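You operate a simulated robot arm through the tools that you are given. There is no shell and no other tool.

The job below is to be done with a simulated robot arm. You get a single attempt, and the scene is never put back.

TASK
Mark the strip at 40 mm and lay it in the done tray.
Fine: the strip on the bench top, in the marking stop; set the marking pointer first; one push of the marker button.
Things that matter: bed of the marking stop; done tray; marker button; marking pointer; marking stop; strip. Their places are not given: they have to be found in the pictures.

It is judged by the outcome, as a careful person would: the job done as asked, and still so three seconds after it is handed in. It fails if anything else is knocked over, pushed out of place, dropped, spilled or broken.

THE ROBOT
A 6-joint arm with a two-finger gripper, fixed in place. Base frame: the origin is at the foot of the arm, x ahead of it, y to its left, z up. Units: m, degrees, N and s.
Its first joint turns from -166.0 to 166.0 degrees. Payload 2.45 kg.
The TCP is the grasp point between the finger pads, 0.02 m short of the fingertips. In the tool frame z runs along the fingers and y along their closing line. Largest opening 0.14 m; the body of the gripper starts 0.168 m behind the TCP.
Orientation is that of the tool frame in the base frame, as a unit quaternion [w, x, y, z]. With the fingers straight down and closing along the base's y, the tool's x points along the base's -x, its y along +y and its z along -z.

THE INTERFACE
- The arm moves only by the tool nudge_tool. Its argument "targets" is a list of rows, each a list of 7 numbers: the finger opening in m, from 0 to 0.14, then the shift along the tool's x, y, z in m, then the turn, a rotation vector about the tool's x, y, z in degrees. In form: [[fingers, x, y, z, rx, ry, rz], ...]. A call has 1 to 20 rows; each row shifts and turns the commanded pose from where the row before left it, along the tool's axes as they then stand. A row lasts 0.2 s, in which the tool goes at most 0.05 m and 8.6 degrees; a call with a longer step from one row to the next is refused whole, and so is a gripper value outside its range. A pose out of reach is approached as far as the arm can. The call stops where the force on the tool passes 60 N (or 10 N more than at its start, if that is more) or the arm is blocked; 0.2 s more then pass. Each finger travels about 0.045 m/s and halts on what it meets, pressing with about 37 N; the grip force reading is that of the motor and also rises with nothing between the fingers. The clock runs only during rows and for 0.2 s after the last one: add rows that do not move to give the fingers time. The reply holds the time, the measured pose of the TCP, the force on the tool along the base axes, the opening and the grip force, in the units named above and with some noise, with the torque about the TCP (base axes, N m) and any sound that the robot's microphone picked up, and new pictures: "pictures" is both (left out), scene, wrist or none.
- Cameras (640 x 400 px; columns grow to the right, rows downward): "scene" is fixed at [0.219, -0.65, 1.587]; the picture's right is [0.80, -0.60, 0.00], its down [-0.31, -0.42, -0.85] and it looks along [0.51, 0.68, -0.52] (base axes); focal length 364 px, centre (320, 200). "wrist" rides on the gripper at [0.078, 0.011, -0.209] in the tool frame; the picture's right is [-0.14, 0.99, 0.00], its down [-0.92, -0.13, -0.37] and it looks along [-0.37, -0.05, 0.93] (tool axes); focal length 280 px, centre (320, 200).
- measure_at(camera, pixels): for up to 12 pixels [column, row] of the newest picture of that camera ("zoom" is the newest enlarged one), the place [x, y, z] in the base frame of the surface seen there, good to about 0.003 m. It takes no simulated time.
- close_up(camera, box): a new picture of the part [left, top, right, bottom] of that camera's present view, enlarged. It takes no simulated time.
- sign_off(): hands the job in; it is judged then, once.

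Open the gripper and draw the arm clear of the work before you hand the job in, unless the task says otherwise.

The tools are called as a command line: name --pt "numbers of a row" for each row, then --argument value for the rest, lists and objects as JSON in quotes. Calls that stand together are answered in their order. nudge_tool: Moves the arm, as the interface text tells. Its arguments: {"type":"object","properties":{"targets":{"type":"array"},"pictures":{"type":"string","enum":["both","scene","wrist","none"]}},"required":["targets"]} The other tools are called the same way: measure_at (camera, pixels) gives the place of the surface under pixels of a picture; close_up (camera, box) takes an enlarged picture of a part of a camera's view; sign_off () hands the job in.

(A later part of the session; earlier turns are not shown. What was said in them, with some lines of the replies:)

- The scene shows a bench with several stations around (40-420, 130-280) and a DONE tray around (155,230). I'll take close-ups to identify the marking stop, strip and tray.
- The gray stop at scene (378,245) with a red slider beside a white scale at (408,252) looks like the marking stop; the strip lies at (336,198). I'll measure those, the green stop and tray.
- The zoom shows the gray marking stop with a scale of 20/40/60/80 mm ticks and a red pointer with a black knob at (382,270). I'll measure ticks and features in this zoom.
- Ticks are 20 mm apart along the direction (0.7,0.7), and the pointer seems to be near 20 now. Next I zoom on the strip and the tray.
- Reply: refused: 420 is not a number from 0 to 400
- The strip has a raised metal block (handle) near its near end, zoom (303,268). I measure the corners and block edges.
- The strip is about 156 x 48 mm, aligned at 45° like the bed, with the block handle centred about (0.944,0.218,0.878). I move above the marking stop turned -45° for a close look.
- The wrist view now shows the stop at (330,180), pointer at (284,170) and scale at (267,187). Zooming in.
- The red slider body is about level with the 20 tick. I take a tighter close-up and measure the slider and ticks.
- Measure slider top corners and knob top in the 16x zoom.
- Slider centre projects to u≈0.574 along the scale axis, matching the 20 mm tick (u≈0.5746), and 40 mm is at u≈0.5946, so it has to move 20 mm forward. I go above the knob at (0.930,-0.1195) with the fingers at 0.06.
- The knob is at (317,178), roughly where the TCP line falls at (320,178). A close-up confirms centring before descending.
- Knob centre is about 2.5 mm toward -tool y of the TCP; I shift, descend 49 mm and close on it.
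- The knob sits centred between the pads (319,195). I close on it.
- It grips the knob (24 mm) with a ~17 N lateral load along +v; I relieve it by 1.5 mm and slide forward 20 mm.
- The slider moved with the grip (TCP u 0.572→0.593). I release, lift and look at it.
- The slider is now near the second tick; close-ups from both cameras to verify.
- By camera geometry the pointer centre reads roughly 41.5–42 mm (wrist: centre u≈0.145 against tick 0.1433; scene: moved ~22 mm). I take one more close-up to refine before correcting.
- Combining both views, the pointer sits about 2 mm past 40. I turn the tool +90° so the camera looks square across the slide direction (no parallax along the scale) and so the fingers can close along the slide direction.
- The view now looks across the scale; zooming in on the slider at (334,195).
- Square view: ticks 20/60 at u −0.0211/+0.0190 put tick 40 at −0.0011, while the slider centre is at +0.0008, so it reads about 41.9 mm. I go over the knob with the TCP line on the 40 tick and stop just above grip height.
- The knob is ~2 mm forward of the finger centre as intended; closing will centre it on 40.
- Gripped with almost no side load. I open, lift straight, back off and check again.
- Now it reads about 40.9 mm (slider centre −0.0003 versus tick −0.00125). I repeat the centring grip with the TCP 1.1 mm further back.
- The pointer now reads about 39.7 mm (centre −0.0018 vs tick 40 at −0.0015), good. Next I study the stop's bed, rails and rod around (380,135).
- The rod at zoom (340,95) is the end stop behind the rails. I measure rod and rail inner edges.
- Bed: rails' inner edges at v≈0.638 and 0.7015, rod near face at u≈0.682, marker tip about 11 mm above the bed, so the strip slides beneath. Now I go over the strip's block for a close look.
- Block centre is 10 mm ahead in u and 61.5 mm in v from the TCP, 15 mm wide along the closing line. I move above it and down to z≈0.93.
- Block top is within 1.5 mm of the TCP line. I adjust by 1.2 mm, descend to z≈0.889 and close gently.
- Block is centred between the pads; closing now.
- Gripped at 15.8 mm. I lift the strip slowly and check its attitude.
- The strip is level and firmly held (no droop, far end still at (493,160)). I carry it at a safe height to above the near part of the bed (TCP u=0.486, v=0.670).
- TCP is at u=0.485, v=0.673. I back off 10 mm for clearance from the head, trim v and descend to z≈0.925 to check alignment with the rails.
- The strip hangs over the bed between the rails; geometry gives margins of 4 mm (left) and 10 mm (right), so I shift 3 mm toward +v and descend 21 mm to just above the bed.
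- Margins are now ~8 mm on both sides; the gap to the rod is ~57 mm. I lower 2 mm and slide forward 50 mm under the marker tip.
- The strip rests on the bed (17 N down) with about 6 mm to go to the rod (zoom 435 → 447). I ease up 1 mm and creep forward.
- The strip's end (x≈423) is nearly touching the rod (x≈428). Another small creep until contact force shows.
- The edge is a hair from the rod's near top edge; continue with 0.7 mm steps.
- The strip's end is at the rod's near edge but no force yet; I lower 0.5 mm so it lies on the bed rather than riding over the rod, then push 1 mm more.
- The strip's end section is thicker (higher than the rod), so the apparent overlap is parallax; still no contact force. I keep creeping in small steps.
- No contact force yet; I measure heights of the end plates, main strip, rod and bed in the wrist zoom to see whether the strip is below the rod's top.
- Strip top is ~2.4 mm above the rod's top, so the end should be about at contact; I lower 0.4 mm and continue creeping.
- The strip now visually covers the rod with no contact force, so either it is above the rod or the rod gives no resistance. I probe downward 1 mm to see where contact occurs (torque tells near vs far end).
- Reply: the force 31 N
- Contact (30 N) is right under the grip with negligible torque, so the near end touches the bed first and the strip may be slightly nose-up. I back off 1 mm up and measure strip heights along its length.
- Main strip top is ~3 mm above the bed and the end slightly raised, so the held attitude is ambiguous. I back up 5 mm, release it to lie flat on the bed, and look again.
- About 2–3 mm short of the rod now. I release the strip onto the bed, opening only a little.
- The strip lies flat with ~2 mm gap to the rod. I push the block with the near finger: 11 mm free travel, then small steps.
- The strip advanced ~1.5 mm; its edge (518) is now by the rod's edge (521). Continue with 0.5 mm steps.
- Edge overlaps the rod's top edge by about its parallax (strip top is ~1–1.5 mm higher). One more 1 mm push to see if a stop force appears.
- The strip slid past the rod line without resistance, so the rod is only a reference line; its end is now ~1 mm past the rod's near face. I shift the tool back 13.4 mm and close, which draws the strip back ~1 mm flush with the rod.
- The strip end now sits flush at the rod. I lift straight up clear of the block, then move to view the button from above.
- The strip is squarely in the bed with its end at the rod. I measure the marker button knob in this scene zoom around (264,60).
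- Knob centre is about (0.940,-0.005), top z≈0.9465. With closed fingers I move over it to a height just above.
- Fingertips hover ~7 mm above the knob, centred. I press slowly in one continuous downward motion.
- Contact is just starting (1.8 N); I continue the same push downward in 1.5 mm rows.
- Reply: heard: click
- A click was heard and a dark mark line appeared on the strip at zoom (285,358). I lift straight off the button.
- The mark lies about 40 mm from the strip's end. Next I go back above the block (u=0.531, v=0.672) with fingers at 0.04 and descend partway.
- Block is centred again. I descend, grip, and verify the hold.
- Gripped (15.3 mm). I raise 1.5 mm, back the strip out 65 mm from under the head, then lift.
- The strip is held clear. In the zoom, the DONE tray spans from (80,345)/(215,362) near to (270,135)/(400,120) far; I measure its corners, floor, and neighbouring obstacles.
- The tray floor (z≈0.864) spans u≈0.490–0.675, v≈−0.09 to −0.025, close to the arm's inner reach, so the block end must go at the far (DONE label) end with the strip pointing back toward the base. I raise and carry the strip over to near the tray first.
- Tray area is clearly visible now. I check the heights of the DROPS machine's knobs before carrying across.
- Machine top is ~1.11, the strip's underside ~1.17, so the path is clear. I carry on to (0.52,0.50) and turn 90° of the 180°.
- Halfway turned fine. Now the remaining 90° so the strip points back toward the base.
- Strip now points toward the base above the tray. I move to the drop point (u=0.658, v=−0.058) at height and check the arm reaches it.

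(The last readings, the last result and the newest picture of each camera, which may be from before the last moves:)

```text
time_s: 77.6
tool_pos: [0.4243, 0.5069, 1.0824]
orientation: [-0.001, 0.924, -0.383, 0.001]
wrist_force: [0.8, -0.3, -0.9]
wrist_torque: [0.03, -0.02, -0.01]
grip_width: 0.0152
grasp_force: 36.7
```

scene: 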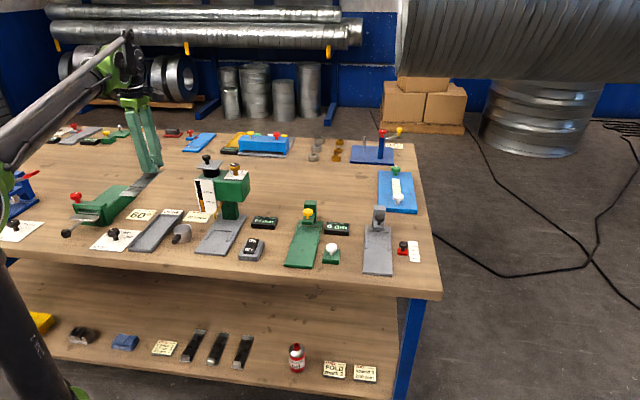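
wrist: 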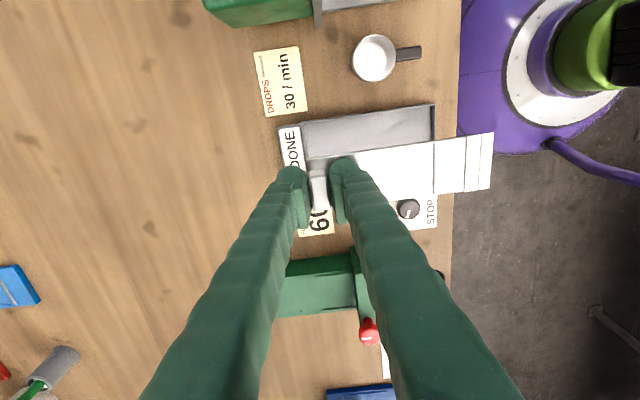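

Pose reached fine at z=1.08. I descend further to ~0.96 and check alignment over the tray.

nudge_tool --pt "0.01 0 0 0.03 0 0 0" --pt "0.01 0 0 0.03 0 0 0" --pt "0.01 0 0 0.03 0 0 0" --pt "0.01 0 0 0.03 0 0 0" --pt "0.01 0 0 0 0 0 0" --pt "0.01 0 0 0 0 0 0"

close_up --camera "wrist" --box '[260, 80, 520, 240]'

close_up --camera "scene" --box '[90, 150, 220, 260]'

```text
time_s: 79.0
tool_pos: [0.4242, 0.5047, 0.9638]
orientation: [0.0, 0.924, -0.382, 0.0]
wrist_force: [-0.4, 0.3, -1.0]
wrist_torque: [0.04, -0.07, 0.02]
grip_width: 0.0155
grasp_force: 36.8
```

scene: 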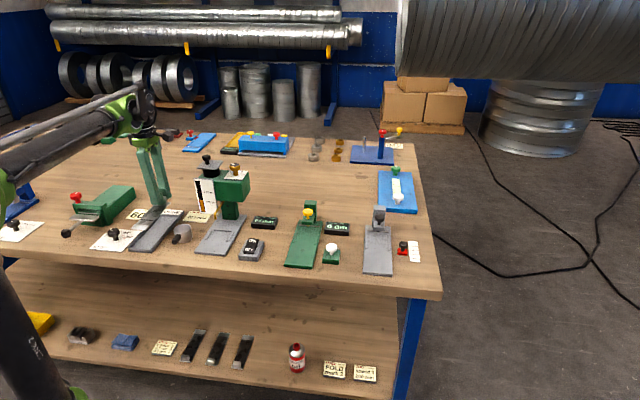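
wrist: 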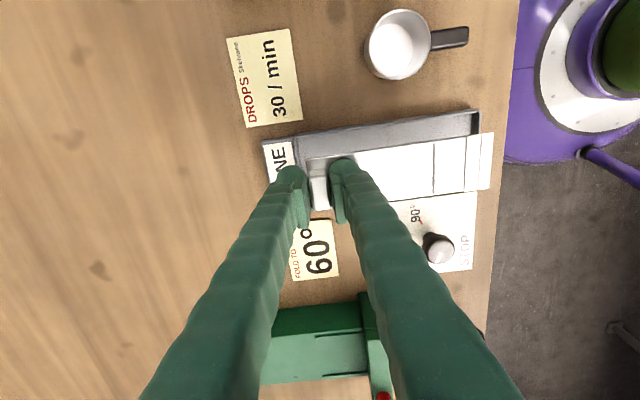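

```text
2.46 times, centred on (390, 160) of wrist
```

zoom: 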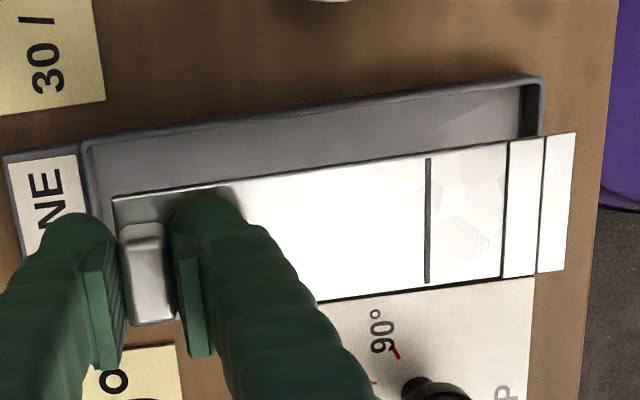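

```text
3.64 times, centred on (155, 205) of scene
```

zoom: 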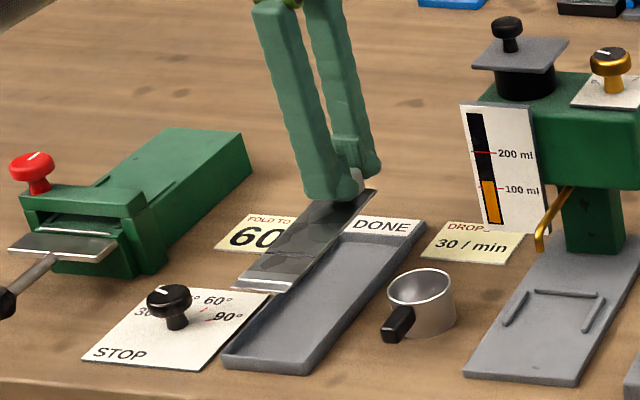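

Geometry: strip spans u 0.509–0.665 inside the tray's 0.492–0.674, and v margins are 5/8 mm. I trim 1.5 mm in v and descend to just above the tray floor.

nudge_tool --pt "0.01 -0.0015 0 0.02 0 0 0" --pt "0.01 0 0 0.02 0 0 0" --pt "0.01 0 0 0.015 0 0 0" --pt "0.01 0 0 0.008 0 0 0" --pt "0.01 0 0 0.004 0 0 0" --pt "0.01 0 0 0 0 0 0"

close_up --camera "wrist" --box '[260, 80, 520, 240]'

close_up --camera "scene" --box '[120, 195, 220, 258]'

```text
time_s: 80.4
tool_pos: [0.4222, 0.5082, 0.8971]
orientation: [-0.001, 0.924, -0.383, 0.0]
wrist_force: [-0.4, 0.3, -0.9]
wrist_torque: [0.04, -0.01, 0.03]
grip_width: 0.0155
grasp_force: 36.9
```

scene: 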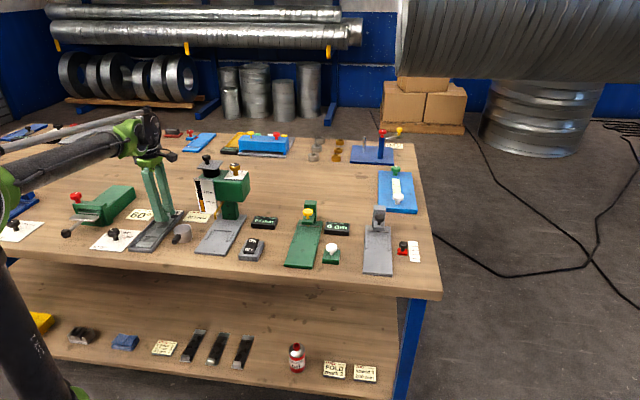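
wrist: 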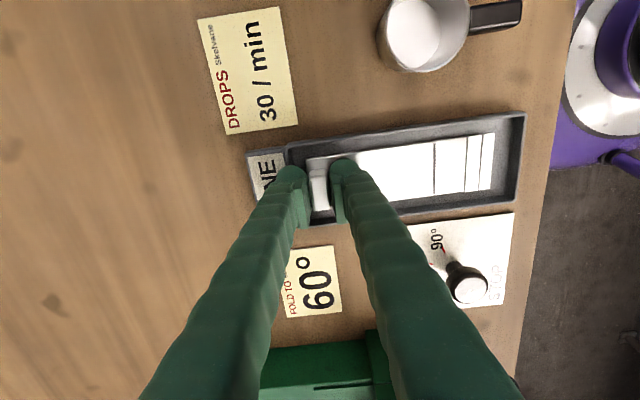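

```text
2.46 times, centred on (390, 160) of wrist
```

zoom: 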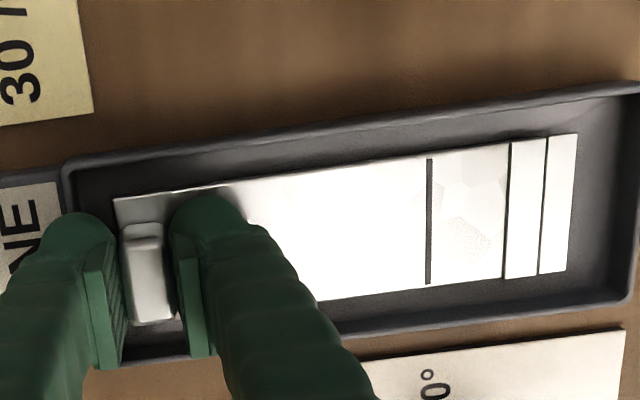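

```text
6.35 times, centred on (170, 226) of scene
```

zoom: 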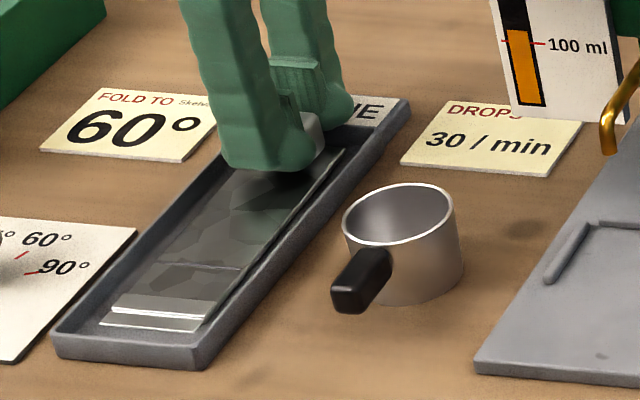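

The strip is inside the tray walls, just above the floor. I lower gently 2.5 mm more to contact, in small rows.

nudge_tool --pt "0.01 0 0 0.001 0 0 0" --pt "0.01 0 0 0.001 0 0 0" --pt "0.01 0 0 0.0005 0 0 0" --pt "0.01 0 0 0 0 0 0" --pictures "none"

```text
time_s: 81.4
tool_pos: [0.4226, 0.5077, 0.8951]
orientation: [0.0, 0.924, -0.382, 0.0]
wrist_force: [-5.1, 0.4, 27.9]
wrist_torque: [0.42, -0.32, 0.06]
grip_width: 0.0157
grasp_force: 37.5
```

Contact with the tray floor (28 N). I ease up 1 mm and open the fingers.

nudge_tool --pt "0.01 0 0 -0.001 0 0 0" --pt "0.016 0 0 0 0 0 0" --pt "0.022 0 0 0 0 0 0" --pt "0.03 0 0 0 0 0 0" --pt "0.038 0 0 0 0 0 0" --pt "0.038 0 0 0 0 0 0" --pictures "wrist"

close_up --camera "wrist" --box '[260, 80, 520, 240]'

```text
time_s: 82.8
tool_pos: [0.4217, 0.5071, 0.8957]
orientation: [0.0, 0.924, -0.383, -0.001]
wrist_force: [-16.0, -17.3, 18.1]
wrist_torque: [-0.05, 0.05, -0.04]
grip_width: 0.0212
grasp_force: 0.1
```

wrist: 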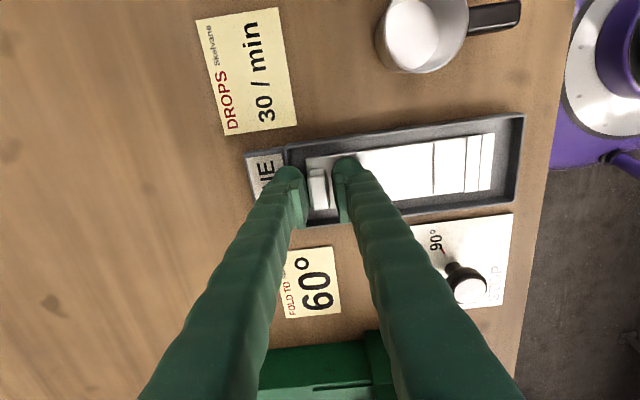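

```text
2.46 times, centred on (390, 160) of wrist
```

zoom: 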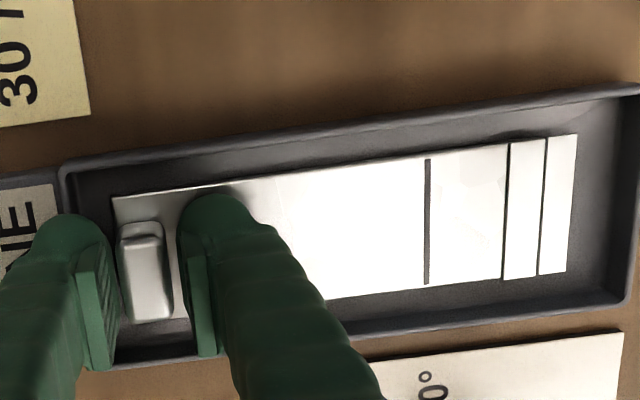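

The far-side finger has met the tray's end wall (−23 N along u) at 21 mm opening. I ease the opening back to 0.019, free of the block, and lift straight up.

nudge_tool --pt "0.019 0 0 0 0 0 0" --pt "0.019 0 0 0 0 0 0" --pictures "wrist"

close_up --camera "wrist" --box '[270, 130, 370, 220]'

```text
time_s: 83.4
tool_pos: [0.4244, 0.5082, 0.8963]
orientation: [-0.001, 0.924, -0.383, 0.0]
wrist_force: [0.1, -2.1, 24.5]
wrist_torque: [0.36, -0.36, -0.05]
grip_width: 0.018
grasp_force: 0.0
```

wrist: 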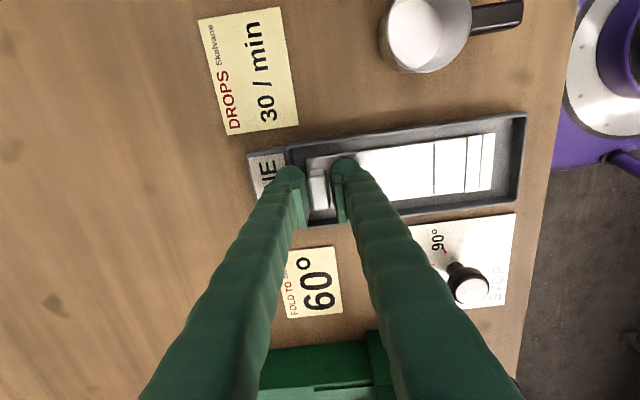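

```text
4.44 times, centred on (320, 175) of wrist
```

zoom: 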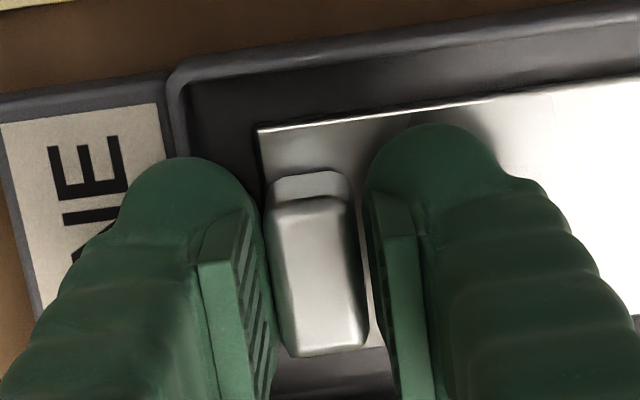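

The 24 N upward is the left fingertip resting on the tray's rim, and the block is free (18 mm opening). I lift 3 mm, shift slightly left to centre, open wider above the rim and rise.

nudge_tool --pt "0.019 0 0 -0.001 0 0 0" --pt "0.019 0 -0.0008 -0.001 0 0 0" --pt "0.02 0 0 -0.002 0 0 0" --pt "0.02 0 0 0 0 0 0" --pictures "wrist"

close_up --camera "wrist" --box '[270, 130, 370, 220]'

```text
time_s: 84.4
tool_pos: [0.423, 0.5076, 0.8985]
orientation: [-0.001, 0.924, -0.383, 0.0]
wrist_force: [-0.8, 0.9, 0.8]
wrist_torque: [-0.02, -0.02, 0.0]
grip_width: 0.02
grasp_force: 0.0
```

wrist: 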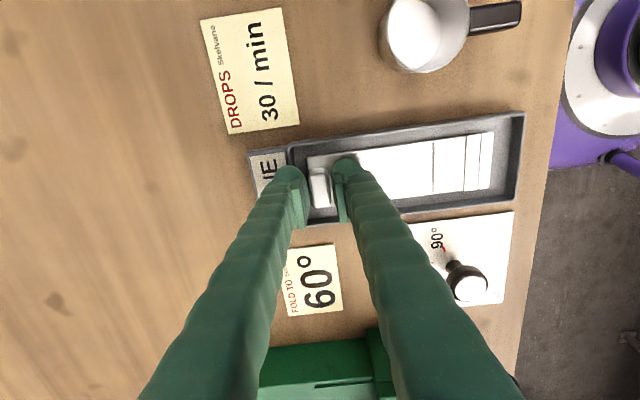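

```text
4.44 times, centred on (320, 175) of wrist
```

zoom: 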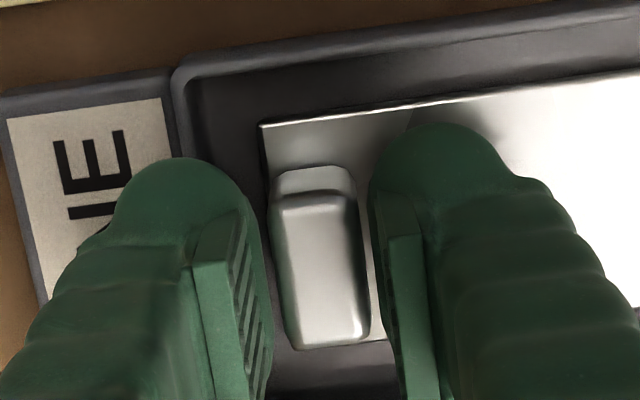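

The block is free on both sides and the strip stays put. I rise vertically, then open wider and go up clear.

nudge_tool --pt "0.022 0 0 -0.006 0 0 0" --pt "0.03 0 0 -0.01 0 0 0" --pt "0.04 0 0 -0.02 0 0 0" --pt "0.05 0 0 -0.04 0 0 0" --pt "0.06 0 0 -0.04 0 0 0" --pt "0.06 0 0 -0.04 0 0 0" --pt "0.06 0 0 -0.04 0 0 0" --pt "0.06 0 0 -0.04 0 0 0" --pt "0.06 0 0 -0.04 0 0 0" --pt "0.06 0 0 0 0 0 0"

close_up --camera "scene" --box '[90, 180, 220, 260]'

close_up --camera "wrist" --box '[250, 60, 470, 200]'

```text
time_s: 86.6
tool_pos: [0.424, 0.5079, 1.1736]
orientation: [0.0, 0.924, -0.382, 0.0]
wrist_force: [0.0, -0.8, -0.3]
wrist_torque: [0.02, 0.02, -0.01]
grip_width: 0.0602
grasp_force: 0.1
```

scene: 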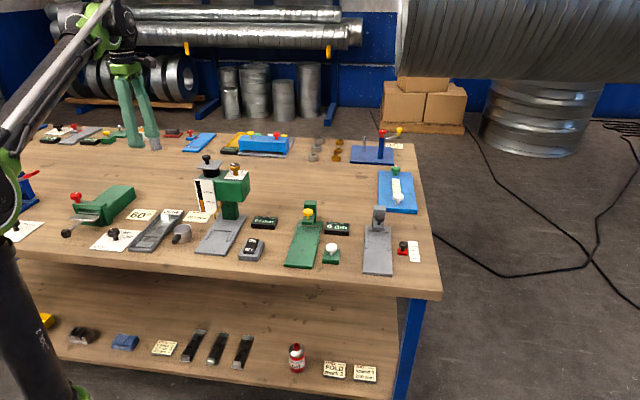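
wrist: 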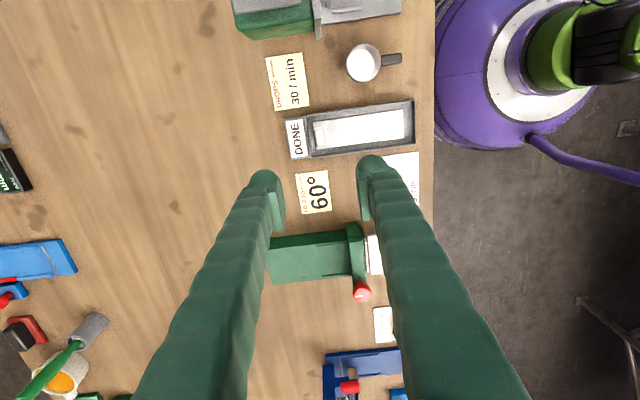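

```text
4.92 times, centred on (155, 220) of scene
```

zoom: 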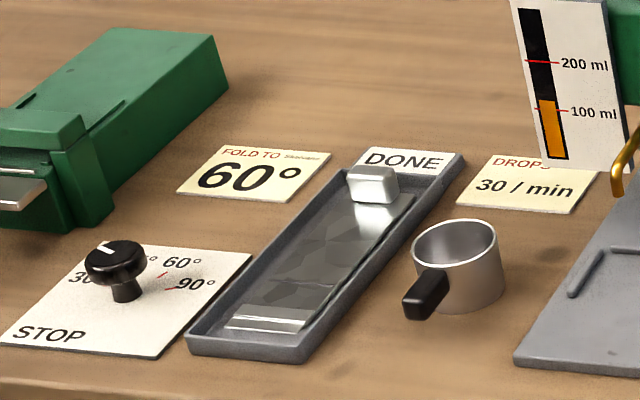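

```text
2.86 times, centred on (360, 130) of wrist
```

zoom: 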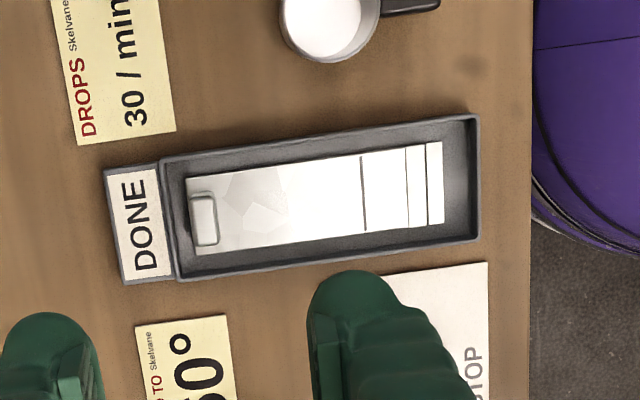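

The strip lies flat in the DONE tray with its mark visible, and the tray hasn't moved (near-left corner still at scene (128,249)). I take a last close look at the mark and the pointer, and raise the arm clear with the gripper open.

nudge_tool --pt "0.1 0 -0.02 -0.03 0 0 0" --pt "0.1 0 -0.03 -0.03 0 0 0" --pt "0.1 0 -0.03 -0.02 0 0 0" --pt "0.1 0 -0.03 -0.02 0 0 0" --pt "0.1 0 0 0 0 0 0" --pt "0.1 0 0 0 0 0 0"

close_up --camera "scene" --box '[125, 205, 189, 255]'

close_up --camera "scene" --box '[350, 200, 430, 280]'

close_up --camera "scene" --box '[390, 230, 430, 270]'

```text
time_s: 88.0
tool_pos: [0.5013, 0.5853, 1.2738]
orientation: [0.0, 0.924, -0.382, 0.0]
wrist_force: [0.1, -0.7, -0.5]
wrist_torque: [-0.03, 0.02, -0.01]
grip_width: 0.1002
grasp_force: 0.0
```

scene: 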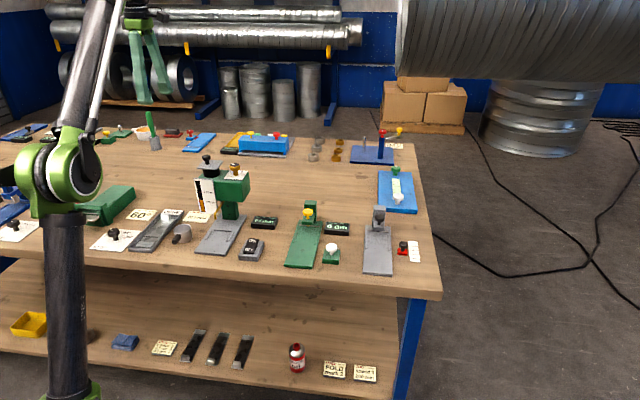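
wrist: 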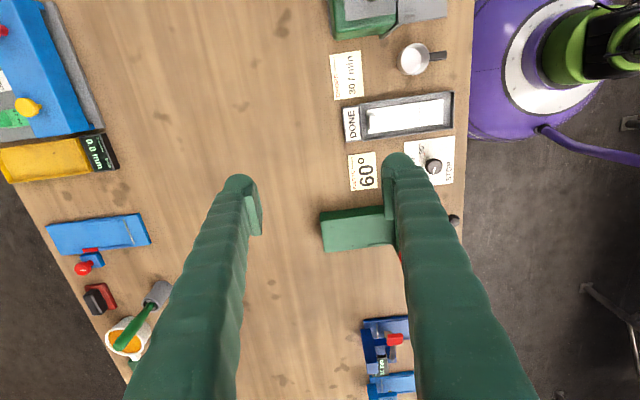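

```text
8.00 times, centred on (157, 230) of scene
```

zoom: 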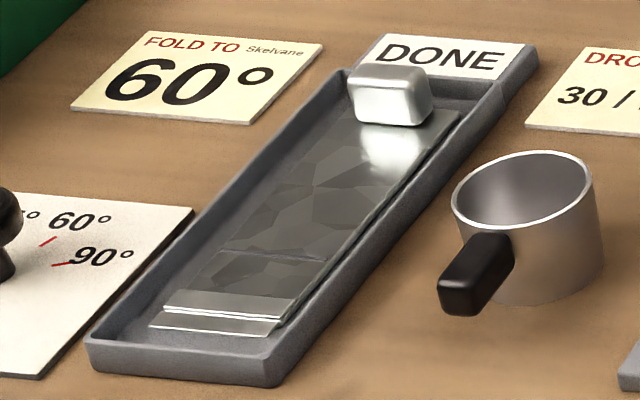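

```text
5.00 times, centred on (390, 240) of scene
```

zoom: 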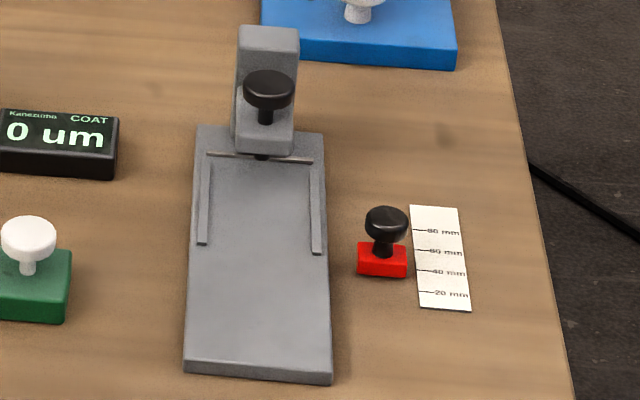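

```text
10.00 times, centred on (410, 250) of scene
```

zoom: 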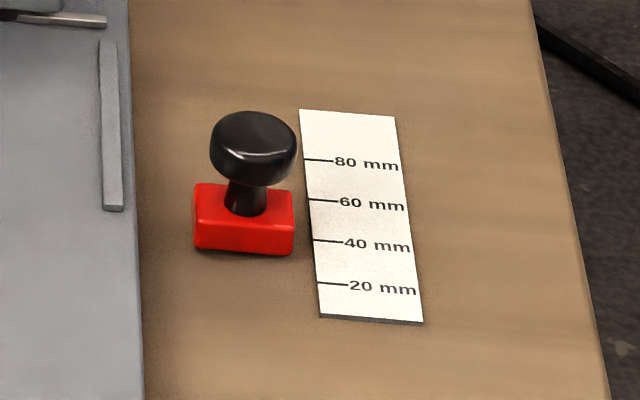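

The strip lies marked in the DONE tray. The pointer is still by the 40 mm tick (red body at (244,218) in the last zoom), the neighbouring items look undisturbed, and the gripper is open with the arm raised clear. I hand the job in.

sign_off

```text
The job is handed in.
```

I set the pointer to 40 mm, pressed the marker button once (it clicked), and laid the marked strip flat in the done tray. However, the mark itself may be off.

- **Mark position:** from the last pictures the mark is about 48 mm from the strip's outermost end. It is about 40 mm from the line where a thin 8 mm lip starts at that end. If 40 mm is meant from the very end of the strip, the mark is about 8 mm too far in. I couldn't tell which edge counts, and with only one push allowed I left it.
- **Pointer:** it needed two corrections after the first move overshot. My last reading was about 39.7 mm, and it hasn't been touched since.
- **Strip in the stop:** the end rod didn't stop the strip; it slid past with no resistance. I lined the strip's end up with the rod by eye before pressing the button.
- **Done tray:** while letting go, one finger pressed on the tray's end wall and rim with roughly 25 N. The tray did not move in the pictures.

Nothing else looked knocked or moved. The gripper is open and the arm is raised clear.
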